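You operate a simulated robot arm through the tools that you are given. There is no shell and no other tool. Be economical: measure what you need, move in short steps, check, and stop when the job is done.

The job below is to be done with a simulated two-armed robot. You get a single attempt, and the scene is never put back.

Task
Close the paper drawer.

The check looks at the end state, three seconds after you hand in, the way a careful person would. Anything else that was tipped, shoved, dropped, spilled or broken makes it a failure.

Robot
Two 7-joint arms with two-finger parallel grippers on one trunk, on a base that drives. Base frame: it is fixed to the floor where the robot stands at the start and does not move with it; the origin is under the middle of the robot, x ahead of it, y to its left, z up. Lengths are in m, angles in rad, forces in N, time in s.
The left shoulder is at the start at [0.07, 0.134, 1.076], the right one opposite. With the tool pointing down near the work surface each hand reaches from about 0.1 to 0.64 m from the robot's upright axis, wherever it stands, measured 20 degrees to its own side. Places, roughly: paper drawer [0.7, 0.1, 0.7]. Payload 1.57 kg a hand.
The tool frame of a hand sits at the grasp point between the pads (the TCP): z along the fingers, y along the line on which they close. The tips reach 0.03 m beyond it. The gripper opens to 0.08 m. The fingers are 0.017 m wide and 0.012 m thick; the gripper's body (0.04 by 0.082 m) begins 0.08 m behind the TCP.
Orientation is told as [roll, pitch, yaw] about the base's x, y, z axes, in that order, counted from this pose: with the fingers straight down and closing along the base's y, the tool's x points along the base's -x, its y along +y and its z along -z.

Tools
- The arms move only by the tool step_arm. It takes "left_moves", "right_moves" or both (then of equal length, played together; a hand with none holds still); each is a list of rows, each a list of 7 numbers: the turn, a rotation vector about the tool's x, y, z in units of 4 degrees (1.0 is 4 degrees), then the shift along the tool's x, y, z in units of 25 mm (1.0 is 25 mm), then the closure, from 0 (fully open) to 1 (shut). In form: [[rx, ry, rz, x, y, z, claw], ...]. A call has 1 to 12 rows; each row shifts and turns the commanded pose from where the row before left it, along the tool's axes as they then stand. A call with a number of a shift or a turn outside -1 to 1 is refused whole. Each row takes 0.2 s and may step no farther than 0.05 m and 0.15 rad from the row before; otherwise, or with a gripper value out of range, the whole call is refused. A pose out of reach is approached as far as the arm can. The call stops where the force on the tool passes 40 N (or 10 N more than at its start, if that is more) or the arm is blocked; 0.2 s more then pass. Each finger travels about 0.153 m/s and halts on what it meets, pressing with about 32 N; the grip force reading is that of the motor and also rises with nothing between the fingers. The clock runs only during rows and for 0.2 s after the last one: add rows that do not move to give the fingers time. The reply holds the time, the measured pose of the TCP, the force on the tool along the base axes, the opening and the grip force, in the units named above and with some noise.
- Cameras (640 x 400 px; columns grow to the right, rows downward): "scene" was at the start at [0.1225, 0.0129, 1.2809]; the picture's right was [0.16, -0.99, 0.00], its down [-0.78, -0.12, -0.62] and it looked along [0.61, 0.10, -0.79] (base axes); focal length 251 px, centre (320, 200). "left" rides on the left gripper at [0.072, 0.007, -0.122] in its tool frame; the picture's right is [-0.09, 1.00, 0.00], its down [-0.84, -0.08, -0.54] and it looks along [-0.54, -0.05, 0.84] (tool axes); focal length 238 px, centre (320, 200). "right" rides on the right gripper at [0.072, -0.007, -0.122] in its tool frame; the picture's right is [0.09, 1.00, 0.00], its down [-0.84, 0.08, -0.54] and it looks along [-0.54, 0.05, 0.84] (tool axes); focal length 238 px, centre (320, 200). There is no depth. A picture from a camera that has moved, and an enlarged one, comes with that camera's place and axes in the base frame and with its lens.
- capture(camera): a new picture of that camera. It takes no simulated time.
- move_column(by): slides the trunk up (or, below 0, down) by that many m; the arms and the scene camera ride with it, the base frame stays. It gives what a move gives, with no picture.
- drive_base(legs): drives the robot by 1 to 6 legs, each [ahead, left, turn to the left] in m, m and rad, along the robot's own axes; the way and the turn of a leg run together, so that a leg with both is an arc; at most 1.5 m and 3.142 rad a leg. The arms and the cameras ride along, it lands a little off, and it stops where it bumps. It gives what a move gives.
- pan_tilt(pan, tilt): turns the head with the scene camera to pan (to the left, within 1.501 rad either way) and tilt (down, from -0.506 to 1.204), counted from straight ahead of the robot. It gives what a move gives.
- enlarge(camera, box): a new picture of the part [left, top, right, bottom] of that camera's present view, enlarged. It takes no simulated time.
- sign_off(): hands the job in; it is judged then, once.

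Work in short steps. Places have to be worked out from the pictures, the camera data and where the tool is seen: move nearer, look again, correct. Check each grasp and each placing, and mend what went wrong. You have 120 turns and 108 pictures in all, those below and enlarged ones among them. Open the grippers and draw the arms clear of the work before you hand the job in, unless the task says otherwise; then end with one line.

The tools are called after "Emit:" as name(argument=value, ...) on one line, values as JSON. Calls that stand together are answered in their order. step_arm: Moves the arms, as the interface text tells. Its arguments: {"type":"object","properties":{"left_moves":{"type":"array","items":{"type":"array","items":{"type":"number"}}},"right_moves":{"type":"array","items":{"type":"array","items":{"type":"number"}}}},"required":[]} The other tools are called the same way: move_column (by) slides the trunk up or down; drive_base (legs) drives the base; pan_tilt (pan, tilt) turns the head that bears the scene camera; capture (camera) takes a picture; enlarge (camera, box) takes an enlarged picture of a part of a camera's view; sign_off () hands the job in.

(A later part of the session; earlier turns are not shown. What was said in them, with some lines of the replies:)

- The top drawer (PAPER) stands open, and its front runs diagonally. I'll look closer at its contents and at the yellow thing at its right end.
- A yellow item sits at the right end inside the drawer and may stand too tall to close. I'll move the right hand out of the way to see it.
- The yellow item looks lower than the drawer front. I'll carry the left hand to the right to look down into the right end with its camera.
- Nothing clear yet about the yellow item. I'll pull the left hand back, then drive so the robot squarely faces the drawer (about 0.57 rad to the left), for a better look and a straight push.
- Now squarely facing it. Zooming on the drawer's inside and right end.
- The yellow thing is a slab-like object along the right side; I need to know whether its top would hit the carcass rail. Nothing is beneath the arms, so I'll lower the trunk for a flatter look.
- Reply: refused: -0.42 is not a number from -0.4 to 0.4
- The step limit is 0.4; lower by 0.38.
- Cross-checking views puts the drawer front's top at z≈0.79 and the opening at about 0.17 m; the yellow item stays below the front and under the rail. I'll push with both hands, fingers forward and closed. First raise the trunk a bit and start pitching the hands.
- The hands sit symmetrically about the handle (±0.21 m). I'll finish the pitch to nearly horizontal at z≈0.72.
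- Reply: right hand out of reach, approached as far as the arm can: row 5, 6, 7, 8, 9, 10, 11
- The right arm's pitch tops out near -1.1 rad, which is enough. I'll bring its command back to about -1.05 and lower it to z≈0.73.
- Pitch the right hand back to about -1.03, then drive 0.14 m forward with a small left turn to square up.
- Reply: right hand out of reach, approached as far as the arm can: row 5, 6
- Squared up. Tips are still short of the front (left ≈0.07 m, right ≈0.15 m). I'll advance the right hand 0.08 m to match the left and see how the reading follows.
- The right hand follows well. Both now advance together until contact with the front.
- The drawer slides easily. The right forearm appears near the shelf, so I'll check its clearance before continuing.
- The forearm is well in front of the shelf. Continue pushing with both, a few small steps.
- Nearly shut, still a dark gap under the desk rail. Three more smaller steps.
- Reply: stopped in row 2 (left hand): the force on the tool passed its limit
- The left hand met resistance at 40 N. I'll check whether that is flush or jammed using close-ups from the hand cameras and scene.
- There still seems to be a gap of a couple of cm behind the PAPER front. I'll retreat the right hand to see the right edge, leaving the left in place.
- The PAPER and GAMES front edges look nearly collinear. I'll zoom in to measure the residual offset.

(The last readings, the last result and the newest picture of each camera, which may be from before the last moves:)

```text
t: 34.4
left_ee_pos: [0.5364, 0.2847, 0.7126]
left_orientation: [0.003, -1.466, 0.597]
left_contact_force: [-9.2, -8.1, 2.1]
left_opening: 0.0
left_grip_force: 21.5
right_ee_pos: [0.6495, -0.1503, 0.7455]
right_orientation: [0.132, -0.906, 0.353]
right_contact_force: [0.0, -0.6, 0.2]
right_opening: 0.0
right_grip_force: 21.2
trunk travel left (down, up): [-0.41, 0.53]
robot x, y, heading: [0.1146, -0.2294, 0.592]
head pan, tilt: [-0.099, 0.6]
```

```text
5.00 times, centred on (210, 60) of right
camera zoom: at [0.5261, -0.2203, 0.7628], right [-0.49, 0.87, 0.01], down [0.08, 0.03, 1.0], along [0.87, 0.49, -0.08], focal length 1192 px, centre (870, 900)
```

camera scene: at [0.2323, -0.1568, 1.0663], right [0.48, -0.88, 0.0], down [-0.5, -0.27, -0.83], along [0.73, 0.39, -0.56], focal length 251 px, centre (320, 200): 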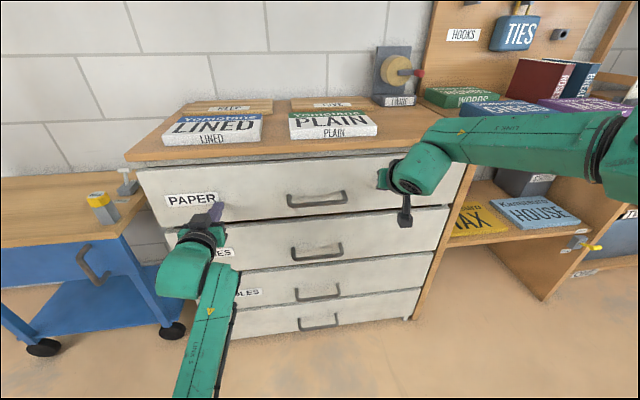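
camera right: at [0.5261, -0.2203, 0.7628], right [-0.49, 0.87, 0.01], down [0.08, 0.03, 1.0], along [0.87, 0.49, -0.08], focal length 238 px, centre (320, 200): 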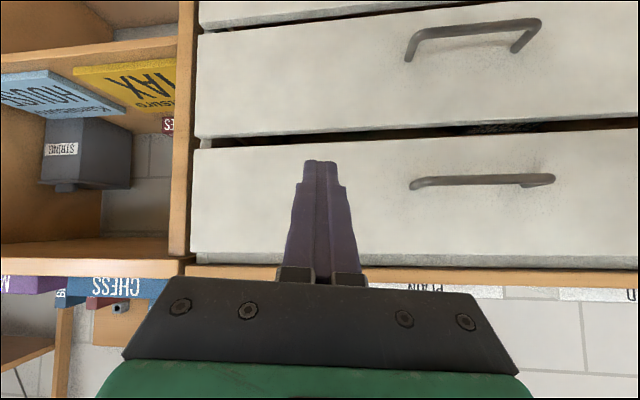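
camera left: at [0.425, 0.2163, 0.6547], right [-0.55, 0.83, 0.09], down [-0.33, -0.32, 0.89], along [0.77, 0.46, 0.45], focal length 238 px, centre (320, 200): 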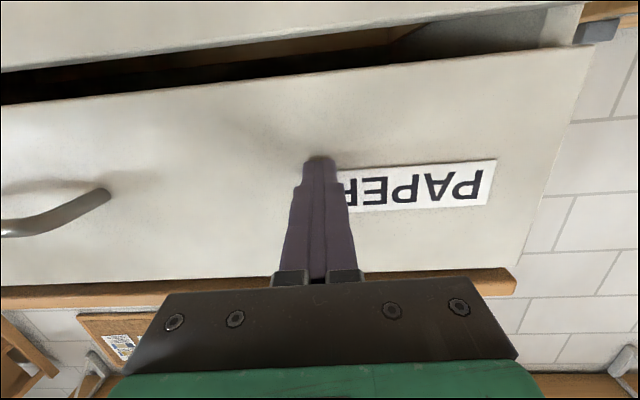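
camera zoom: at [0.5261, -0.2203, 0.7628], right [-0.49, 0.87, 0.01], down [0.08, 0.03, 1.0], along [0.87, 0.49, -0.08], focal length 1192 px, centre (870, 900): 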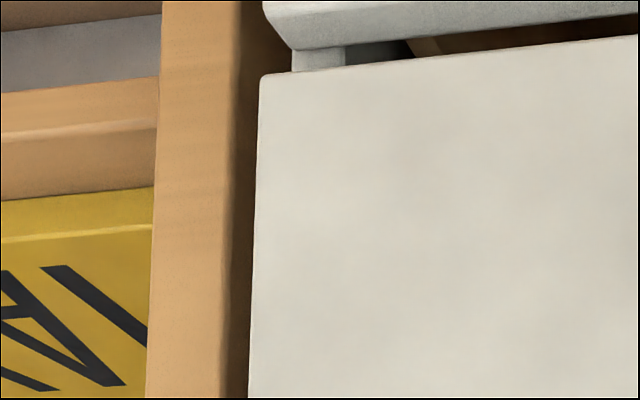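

The right side is flush like the neighbouring drawers. Check the left edge the same way after backing the left hand off.

Emit:
step_arm(left_moves=[[0, 0, 0, 0, 0, -0.8, 1], [0, 0, 0, 0, 0, -0.8, 1], [0, 0, 0, 0, 0, -0.8, 1], [0, 0, 0, 0, 0, -0.8, 1], [0, 0, 0, 0, 0, -0.8, 1], [0, 0, 0, 0, 0, -0.8, 1]])

Emit:
capture(camera="left")

Emit:
enlarge(camera="scene", box=[110, 120, 270, 320])

Emit:
capture(camera="scene")

```text
t: 35.8
left_ee_pos: [0.4379, 0.2173, 0.7241]
left_orientation: [0.004, -1.461, 0.596]
left_contact_force: [0.5, 0.5, -0.9]
left_opening: 0.0
left_grip_force: 21.0
right_ee_pos: [0.6488, -0.1493, 0.7442]
right_orientation: [0.131, -0.906, 0.354]
right_contact_force: [0.0, -0.1, -0.5]
right_opening: 0.0002
right_grip_force: 20.9
trunk travel left (down, up): [-0.41, 0.53]
robot x, y, heading: [0.116, -0.2264, 0.597]
head pan, tilt: [-0.099, 0.6]
```

```text
73 pictures are left
camera left: at [0.3266, 0.1495, 0.6662], right [-0.55, 0.83, 0.09], down [-0.33, -0.32, 0.89], along [0.77, 0.46, 0.45], focal length 238 px, centre (320, 200)
```

left: 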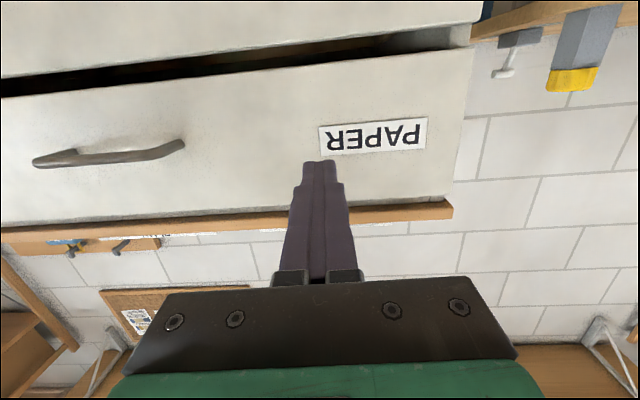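

```text
2.00 times, centred on (190, 220) of scene
camera zoom: at [0.2339, -0.1553, 1.066], right [0.48, -0.88, 0.0], down [-0.5, -0.27, -0.83], along [0.73, 0.39, -0.56], focal length 501 px, centre (580, 160)
```

zoom: 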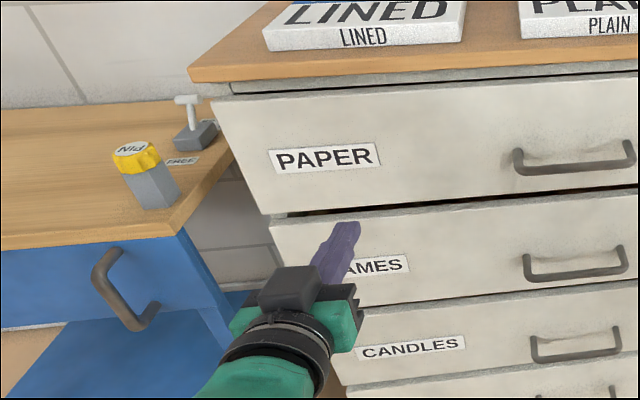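

```text
71 pictures are left
camera scene: at [0.2339, -0.1553, 1.066], right [0.48, -0.88, 0.0], down [-0.5, -0.27, -0.83], along [0.73, 0.39, -0.56], focal length 251 px, centre (320, 200)
```

scene: 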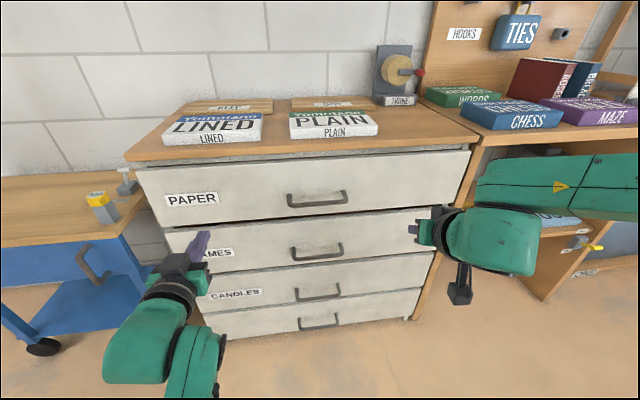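

Emit:
enlarge(camera="left", box=[400, 0, 500, 100])

Emit:
enlarge(camera="scene", box=[120, 150, 220, 250])

```text
4.00 times, centred on (450, 50) of left
camera zoom: at [0.3266, 0.1495, 0.6662], right [-0.55, 0.83, 0.09], down [-0.33, -0.32, 0.89], along [0.77, 0.46, 0.45], focal length 953 px, centre (-200, 800)
```

zoom: 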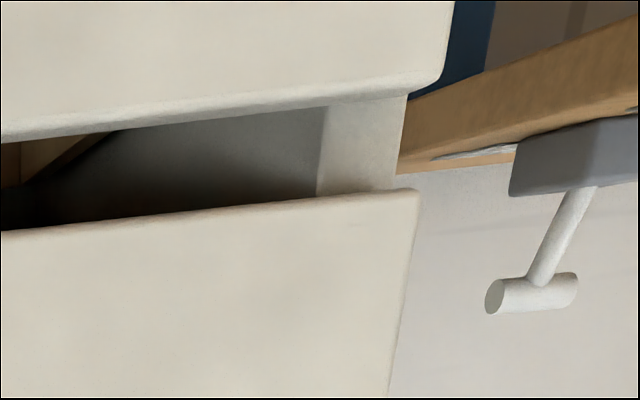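

```text
4.00 times, centred on (170, 200) of scene
camera zoom: at [0.2339, -0.1553, 1.066], right [0.48, -0.88, 0.0], down [-0.5, -0.27, -0.83], along [0.73, 0.39, -0.56], focal length 1002 px, centre (920, 200)
```

zoom: 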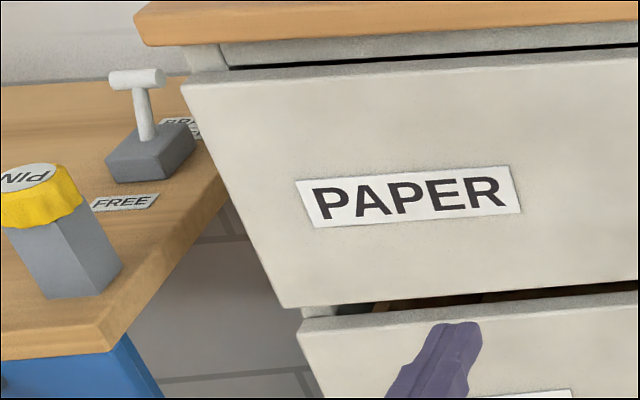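

The left edge doesn't protrude. For certainty I'll press the right side until it also resists.

Emit:
step_arm(right_moves=[[0, 0, 0, -0.48, 0.2, 0.6, 1], [0, 0, 0, -0.48, 0.2, 0.6, 1], [0, 0, 0, -0.48, 0.2, 0.6, 1], [0, 0, 0, -0.48, 0.2, 0.6, 1], [0, 0, 0, -0.48, 0.2, 0.6, 1], [0, 0, 0, -0.48, 0.2, 0.6, 1], [0, 0, 0, -0.36, 0.15, 0.45, 1], [0, 0, 0, -0.24, 0.1, 0.3, 1], [0, 0, 0, -0.24, 0.1, 0.3, 1], [0, 0, 0, -0.24, 0.1, 0.3, 1], [0, 0, 0, -0.24, 0.1, 0.3, 1]])

Emit:
capture(camera="scene")

```text
t: 38.4
left_ee_pos: [0.4347, 0.2145, 0.7271]
left_orientation: [0.001, -1.467, 0.596]
left_contact_force: [0.1, -0.7, 0.0]
left_opening: 0.0001
left_grip_force: 21.7
right_ee_pos: [0.777, -0.0414, 0.7489]
right_orientation: [0.126, -0.898, 0.351]
right_contact_force: [-16.8, -13.2, 9.0]
right_opening: 0.0
right_grip_force: 21.8
trunk travel left (down, up): [-0.41, 0.53]
robot x, y, heading: [0.1181, -0.2258, 0.601]
head pan, tilt: [-0.099, 0.6]
stopped in row 11 (right hand): the force on the tool passed its limit (the readings are from after the stop); the commanded pose is now the measured one
```

```text
68 pictures are left
camera scene: at [0.2288, -0.1586, 1.0669], right [0.48, -0.88, 0.0], down [-0.49, -0.27, -0.83], along [0.73, 0.39, -0.56], focal length 251 px, centre (320, 200)
```

scene: 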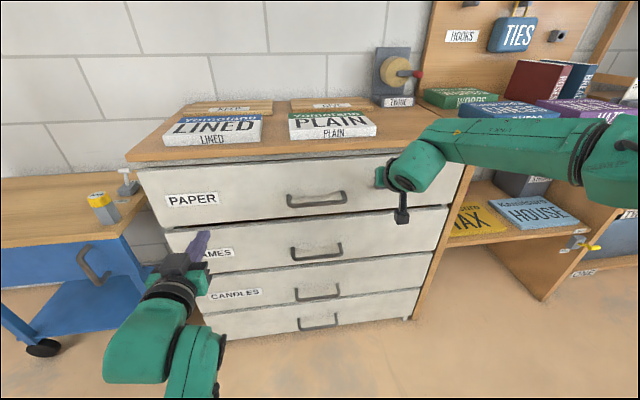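

Firm stop on both sides at the same depth. Back the right hand off, drive the robot back, open the grippers, and check.

Emit:
step_arm(right_moves=[[0, 0, 0, 0.48, -0.2, -0.6, 1], [0, 0, 0, 0.48, -0.2, -0.6, 1], [0, 0, 0, 0.48, -0.2, -0.6, 1], [0, 0, 0, 0.48, -0.2, -0.6, 1], [0, 0, 0, 0.48, -0.2, -0.6, 1], [0, 0, 0, 0.48, -0.2, -0.6, 1], [0, 0, 0, 0.48, -0.2, -0.6, 1], [0, 0, 0, 0.48, -0.2, -0.6, 1]])

Emit:
drive_base(legs=[[-0.2, 0, 0]])

Emit:
step_arm(left_moves=[[0, 0, 0, 0, 0, 0, 0], [0, 0, 0, 0, 0, 0, 0], [0, 0, 0, 0, 0, 0, 0]], right_moves=[[0, 0, 0, 0, 0, 0, 0], [0, 0, 0, 0, 0, 0, 0], [0, 0, 0, 0, 0, 0, 0]])

Emit:
capture(camera="scene")

Emit:
enlarge(camera="scene", box=[150, 100, 450, 300])

```text
t: 40.2
left_ee_pos: [0.4384, 0.2172, 0.7233]
left_orientation: [0.0, -1.462, 0.597]
left_contact_force: [-0.7, -0.1, 0.0]
left_opening: 0.0001
left_grip_force: 21.3
right_ee_pos: [0.6581, -0.1419, 0.7421]
right_orientation: [0.124, -0.894, 0.354]
right_contact_force: [0.7, 0.0, 0.0]
right_opening: 0.0
right_grip_force: 21.4
trunk travel left (down, up): [-0.41, 0.53]
robot x, y, heading: [0.1172, -0.2282, 0.595]
head pan, tilt: [-0.099, 0.6]
```

```text
t: 41.8
left_ee_pos: [0.2712, 0.1045, 0.7245]
left_orientation: [-0.001, -1.464, 0.6]
left_contact_force: [1.0, 0.2, -0.6]
left_opening: 0.0
left_grip_force: 21.7
right_ee_pos: [0.4922, -0.2549, 0.74]
right_orientation: [0.123, -0.893, 0.355]
right_contact_force: [-0.3, -0.8, -0.6]
right_opening: 0.0
right_grip_force: 21.3
trunk travel left (down, up): [-0.41, 0.53]
robot x, y, heading: [-0.0521, -0.3374, 0.598]
head pan, tilt: [-0.099, 0.6]
```

```text
t: 42.6
left_ee_pos: [0.2723, 0.1036, 0.7236]
left_orientation: [0.003, -1.461, 0.596]
left_contact_force: [-0.9, -0.8, -0.3]
left_opening: 0.0801
left_grip_force: 0.0
right_ee_pos: [0.4932, -0.2541, 0.7412]
right_orientation: [0.124, -0.894, 0.358]
right_contact_force: [-0.2, -0.6, 0.2]
right_opening: 0.08
right_grip_force: 0.0
trunk travel left (down, up): [-0.41, 0.53]
robot x, y, heading: [-0.0507, -0.3425, 0.596]
head pan, tilt: [-0.099, 0.6]
```

```text
67 pictures are left
camera scene: at [0.0672, -0.2685, 1.0659], right [0.48, -0.88, 0.0], down [-0.5, -0.27, -0.83], along [0.73, 0.39, -0.56], focal length 251 px, centre (320, 200)
```

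scene: 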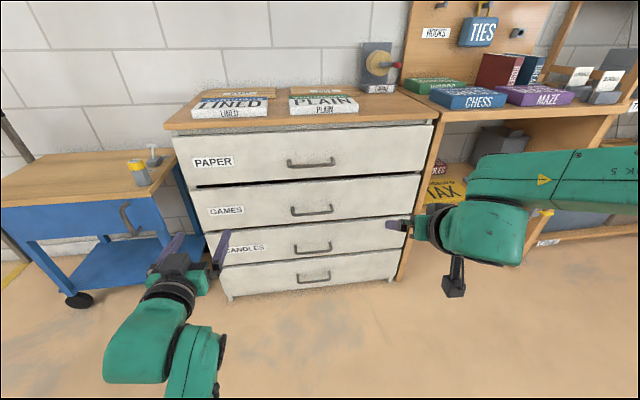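

```text
2.00 times, centred on (300, 200) of scene
camera zoom: at [0.0672, -0.2685, 1.0659], right [0.48, -0.88, 0.0], down [-0.5, -0.27, -0.83], along [0.73, 0.39, -0.56], focal length 501 px, centre (360, 200)
```

zoom: 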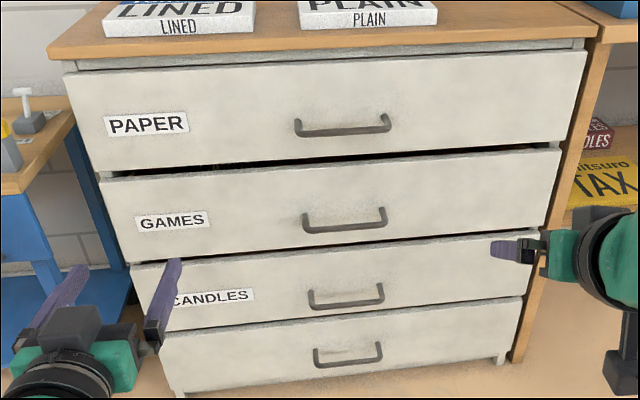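

The edges are nearly collinear, but PAPER may stand a few mm proud. Zoom at both corners for measurement.

Emit:
enlarge(camera="scene", box=[165, 120, 245, 260])

Emit:
enlarge(camera="scene", box=[380, 110, 460, 230])

```text
2.86 times, centred on (205, 190) of scene
camera zoom: at [0.0672, -0.2685, 1.0659], right [0.48, -0.88, 0.0], down [-0.5, -0.27, -0.83], along [0.73, 0.39, -0.56], focal length 716 px, centre (649, 229)
```

zoom: 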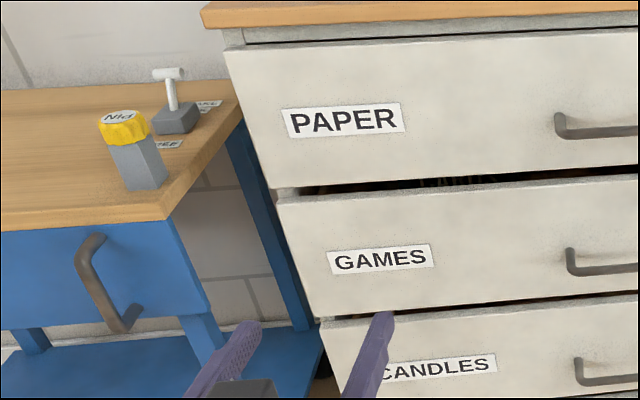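

```text
3.33 times, centred on (420, 170) of scene
camera zoom: at [0.0672, -0.2685, 1.0659], right [0.48, -0.88, 0.0], down [-0.5, -0.27, -0.83], along [0.73, 0.39, -0.56], focal length 835 px, centre (-13, 300)
```

zoom: 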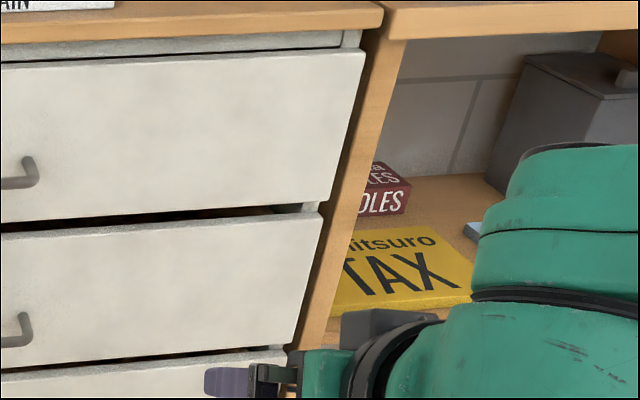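

Differences match the gap below (GAMES/CANDLES), suggesting flush. For a decisive check I'll touch the closed GAMES front with the left fingertips and compare depth to PAPER's stop (left TCP at contact ≈ (0.537, 0.284)).

Emit:
move_column(by=-0.13)

Emit:
drive_base(legs=[[0.2, 0, 0]])

Emit:
step_arm(left_moves=[[0, 0, 0, 0, 0, 0.8, 1], [0, 0, 0, 0, 0, 0.8, 1], [0, 0, 0, 0, 0, 0.8, 1], [0, 0, 0, 0, 0, 0.4, 1], [0, 0, 0, 0, 0, 0.4, 1], [0, 0, 0, 0, 0, 0.4, 1], [0, 0, 0, 0, 0, 0.4, 1], [0, 0, 0, 0, 0, 0.4, 1], [0, 0, 0, 0, 0, 0.4, 1]])

Emit:
capture(camera="scene")

```text
t: 44.2
left_ee_pos: [0.2714, 0.1051, 0.594]
left_orientation: [0.0, -1.464, 0.6]
left_contact_force: [-0.3, -0.7, 0.7]
left_opening: 0.0797
left_grip_force: 0.0
right_ee_pos: [0.4928, -0.2547, 0.6117]
right_orientation: [0.124, -0.894, 0.357]
right_contact_force: [0.0, 0.4, -0.1]
right_opening: 0.0799
right_grip_force: 0.0
trunk travel left (down, up): [-0.28, 0.66]
robot x, y, heading: [-0.0483, -0.342, 0.595]
head pan, tilt: [-0.099, 0.6]
```

```text
t: 45.8
left_ee_pos: [0.4355, 0.2135, 0.5934]
left_orientation: [0.0, -1.462, 0.595]
left_contact_force: [0.3, -0.8, -0.5]
left_opening: 0.0799
left_grip_force: 0.0
right_ee_pos: [0.6564, -0.1456, 0.6104]
right_orientation: [0.123, -0.894, 0.356]
right_contact_force: [0.2, 0.4, 0.1]
right_opening: 0.0798
right_grip_force: 0.0
trunk travel left (down, up): [-0.28, 0.66]
robot x, y, heading: [0.1144, -0.2326, 0.598]
head pan, tilt: [-0.099, 0.6]
```

```text
t: 47.8
left_ee_pos: [0.5338, 0.2823, 0.5807]
left_orientation: [-0.003, -1.462, 0.602]
left_contact_force: [-0.5, 0.1, 0.2]
left_opening: 0.0001
left_grip_force: 21.6
right_ee_pos: [0.6554, -0.145, 0.6113]
right_orientation: [0.123, -0.893, 0.356]
right_contact_force: [-0.3, 0.4, 0.1]
right_opening: 0.08
right_grip_force: 0.0
trunk travel left (down, up): [-0.28, 0.66]
robot x, y, heading: [0.1125, -0.2334, 0.602]
head pan, tilt: [-0.099, 0.6]
```

```text
63 pictures are left
camera scene: at [0.2302, -0.1583, 0.9359], right [0.48, -0.88, 0.0], down [-0.5, -0.27, -0.82], along [0.73, 0.39, -0.57], focal length 251 px, centre (320, 200)
```

scene: 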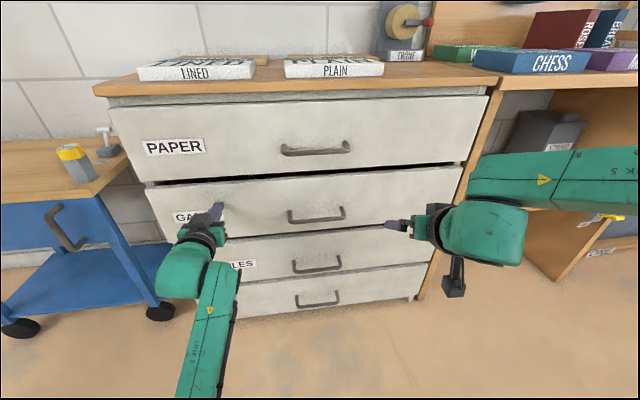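

Just about at the same depth with no contact yet; creep on in 4 mm steps.

Emit:
step_arm(left_moves=[[0, 0, 0, 0, 0, 0.16, 1], [0, 0, 0, 0, 0, 0.16, 1], [0, 0, 0, 0, 0, 0.16, 1], [0, 0, 0, 0, 0, 0.16, 1], [0, 0, 0, 0, 0, 0.16, 1]])

```text
t: 48.4
left_ee_pos: [0.5369, 0.2832, 0.5816]
left_orientation: [0.005, -1.463, 0.596]
left_contact_force: [-15.4, -13.1, 2.2]
left_opening: 0.0
left_grip_force: 20.8
right_ee_pos: [0.6536, -0.1459, 0.6114]
right_orientation: [0.125, -0.897, 0.358]
right_contact_force: [0.1, -0.9, 0.3]
right_opening: 0.0801
right_grip_force: 0.0
trunk travel left (down, up): [-0.28, 0.66]
robot x, y, heading: [0.1134, -0.2291, 0.594]
head pan, tilt: [-0.099, 0.6]
stopped in row 3 (left hand): the force on the tool passed its limit (the readings are from after the stop); the commanded pose is now the measured one
```

GAMES stops the fingers at (0.537, 0.283), PAPER at (0.537, 0.284), so the two are flush and the drawer is closed. Back off, open, drive away and take a last look.

Emit:
step_arm(left_moves=[[0, 0, 0, 0, 0, -0.8, 1], [0, 0, 0, 0, 0, -0.8, 1], [0, 0, 0, 0, 0, -0.8, 1], [0, 0, 0, 0, 0, -0.8, 1], [0, 0, 0, 0, 0, -0.8, 1]])

Emit:
drive_base(legs=[[-0.22, 0, 0]])

Emit:
step_arm(left_moves=[[0, 0, 0, 0, 0, 0, 0], [0, 0, 0, 0, 0, 0, 0], [0, 0, 0, 0, 0, 0, 0]])

Emit:
capture(camera="scene")

```text
t: 49.6
left_ee_pos: [0.4559, 0.2275, 0.5896]
left_orientation: [0.005, -1.456, 0.594]
left_contact_force: [0.0, 1.3, 0.7]
left_opening: 0.0
left_grip_force: 21.4
right_ee_pos: [0.6549, -0.1454, 0.6126]
right_orientation: [0.126, -0.895, 0.357]
right_contact_force: [0.6, -0.1, 0.9]
right_opening: 0.0799
right_grip_force: 0.1
trunk travel left (down, up): [-0.28, 0.66]
robot x, y, heading: [0.1116, -0.2282, 0.595]
head pan, tilt: [-0.099, 0.6]
```

```text
t: 51.3
left_ee_pos: [0.2772, 0.1058, 0.5893]
left_orientation: [-0.001, -1.457, 0.595]
left_contact_force: [-0.4, -0.8, -0.3]
left_opening: 0.0
left_grip_force: 20.9
right_ee_pos: [0.4755, -0.2672, 0.6106]
right_orientation: [0.123, -0.892, 0.353]
right_contact_force: [-0.3, -0.3, -0.4]
right_opening: 0.0802
right_grip_force: 0.0
trunk travel left (down, up): [-0.28, 0.66]
robot x, y, heading: [-0.0641, -0.3513, 0.595]
head pan, tilt: [-0.099, 0.6]
```

```text
t: 52.1
left_ee_pos: [0.2788, 0.1055, 0.5892]
left_orientation: [0.001, -1.457, 0.594]
left_contact_force: [-1.1, -0.1, 0.2]
left_opening: 0.08
left_grip_force: 0.3
right_ee_pos: [0.4759, -0.269, 0.6102]
right_orientation: [0.125, -0.894, 0.354]
right_contact_force: [-0.6, -0.6, -0.3]
right_opening: 0.0801
right_grip_force: 0.1
trunk travel left (down, up): [-0.28, 0.66]
robot x, y, heading: [-0.0664, -0.3545, 0.591]
head pan, tilt: [-0.099, 0.6]
```

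```text
62 pictures are left
camera scene: at [0.0498, -0.2805, 0.9359], right [0.47, -0.88, 0.0], down [-0.5, -0.27, -0.82], along [0.73, 0.39, -0.57], focal length 251 px, centre (320, 200)
```

scene: 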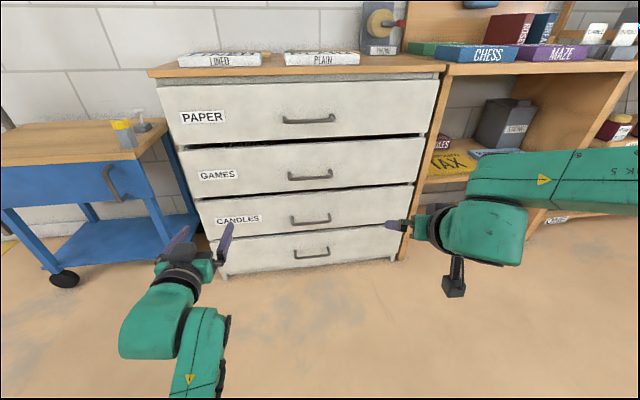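

The drawer is flush, everything else stands where it was, and the arms are clear with grippers open. Handing in.

Emit:
sign_off()

```text
The job is handed in.
```

The paper drawer is closed, flush with the GAMES drawer below it; nothing else in view looks moved, and the grippers are open and clear of the cabinet.
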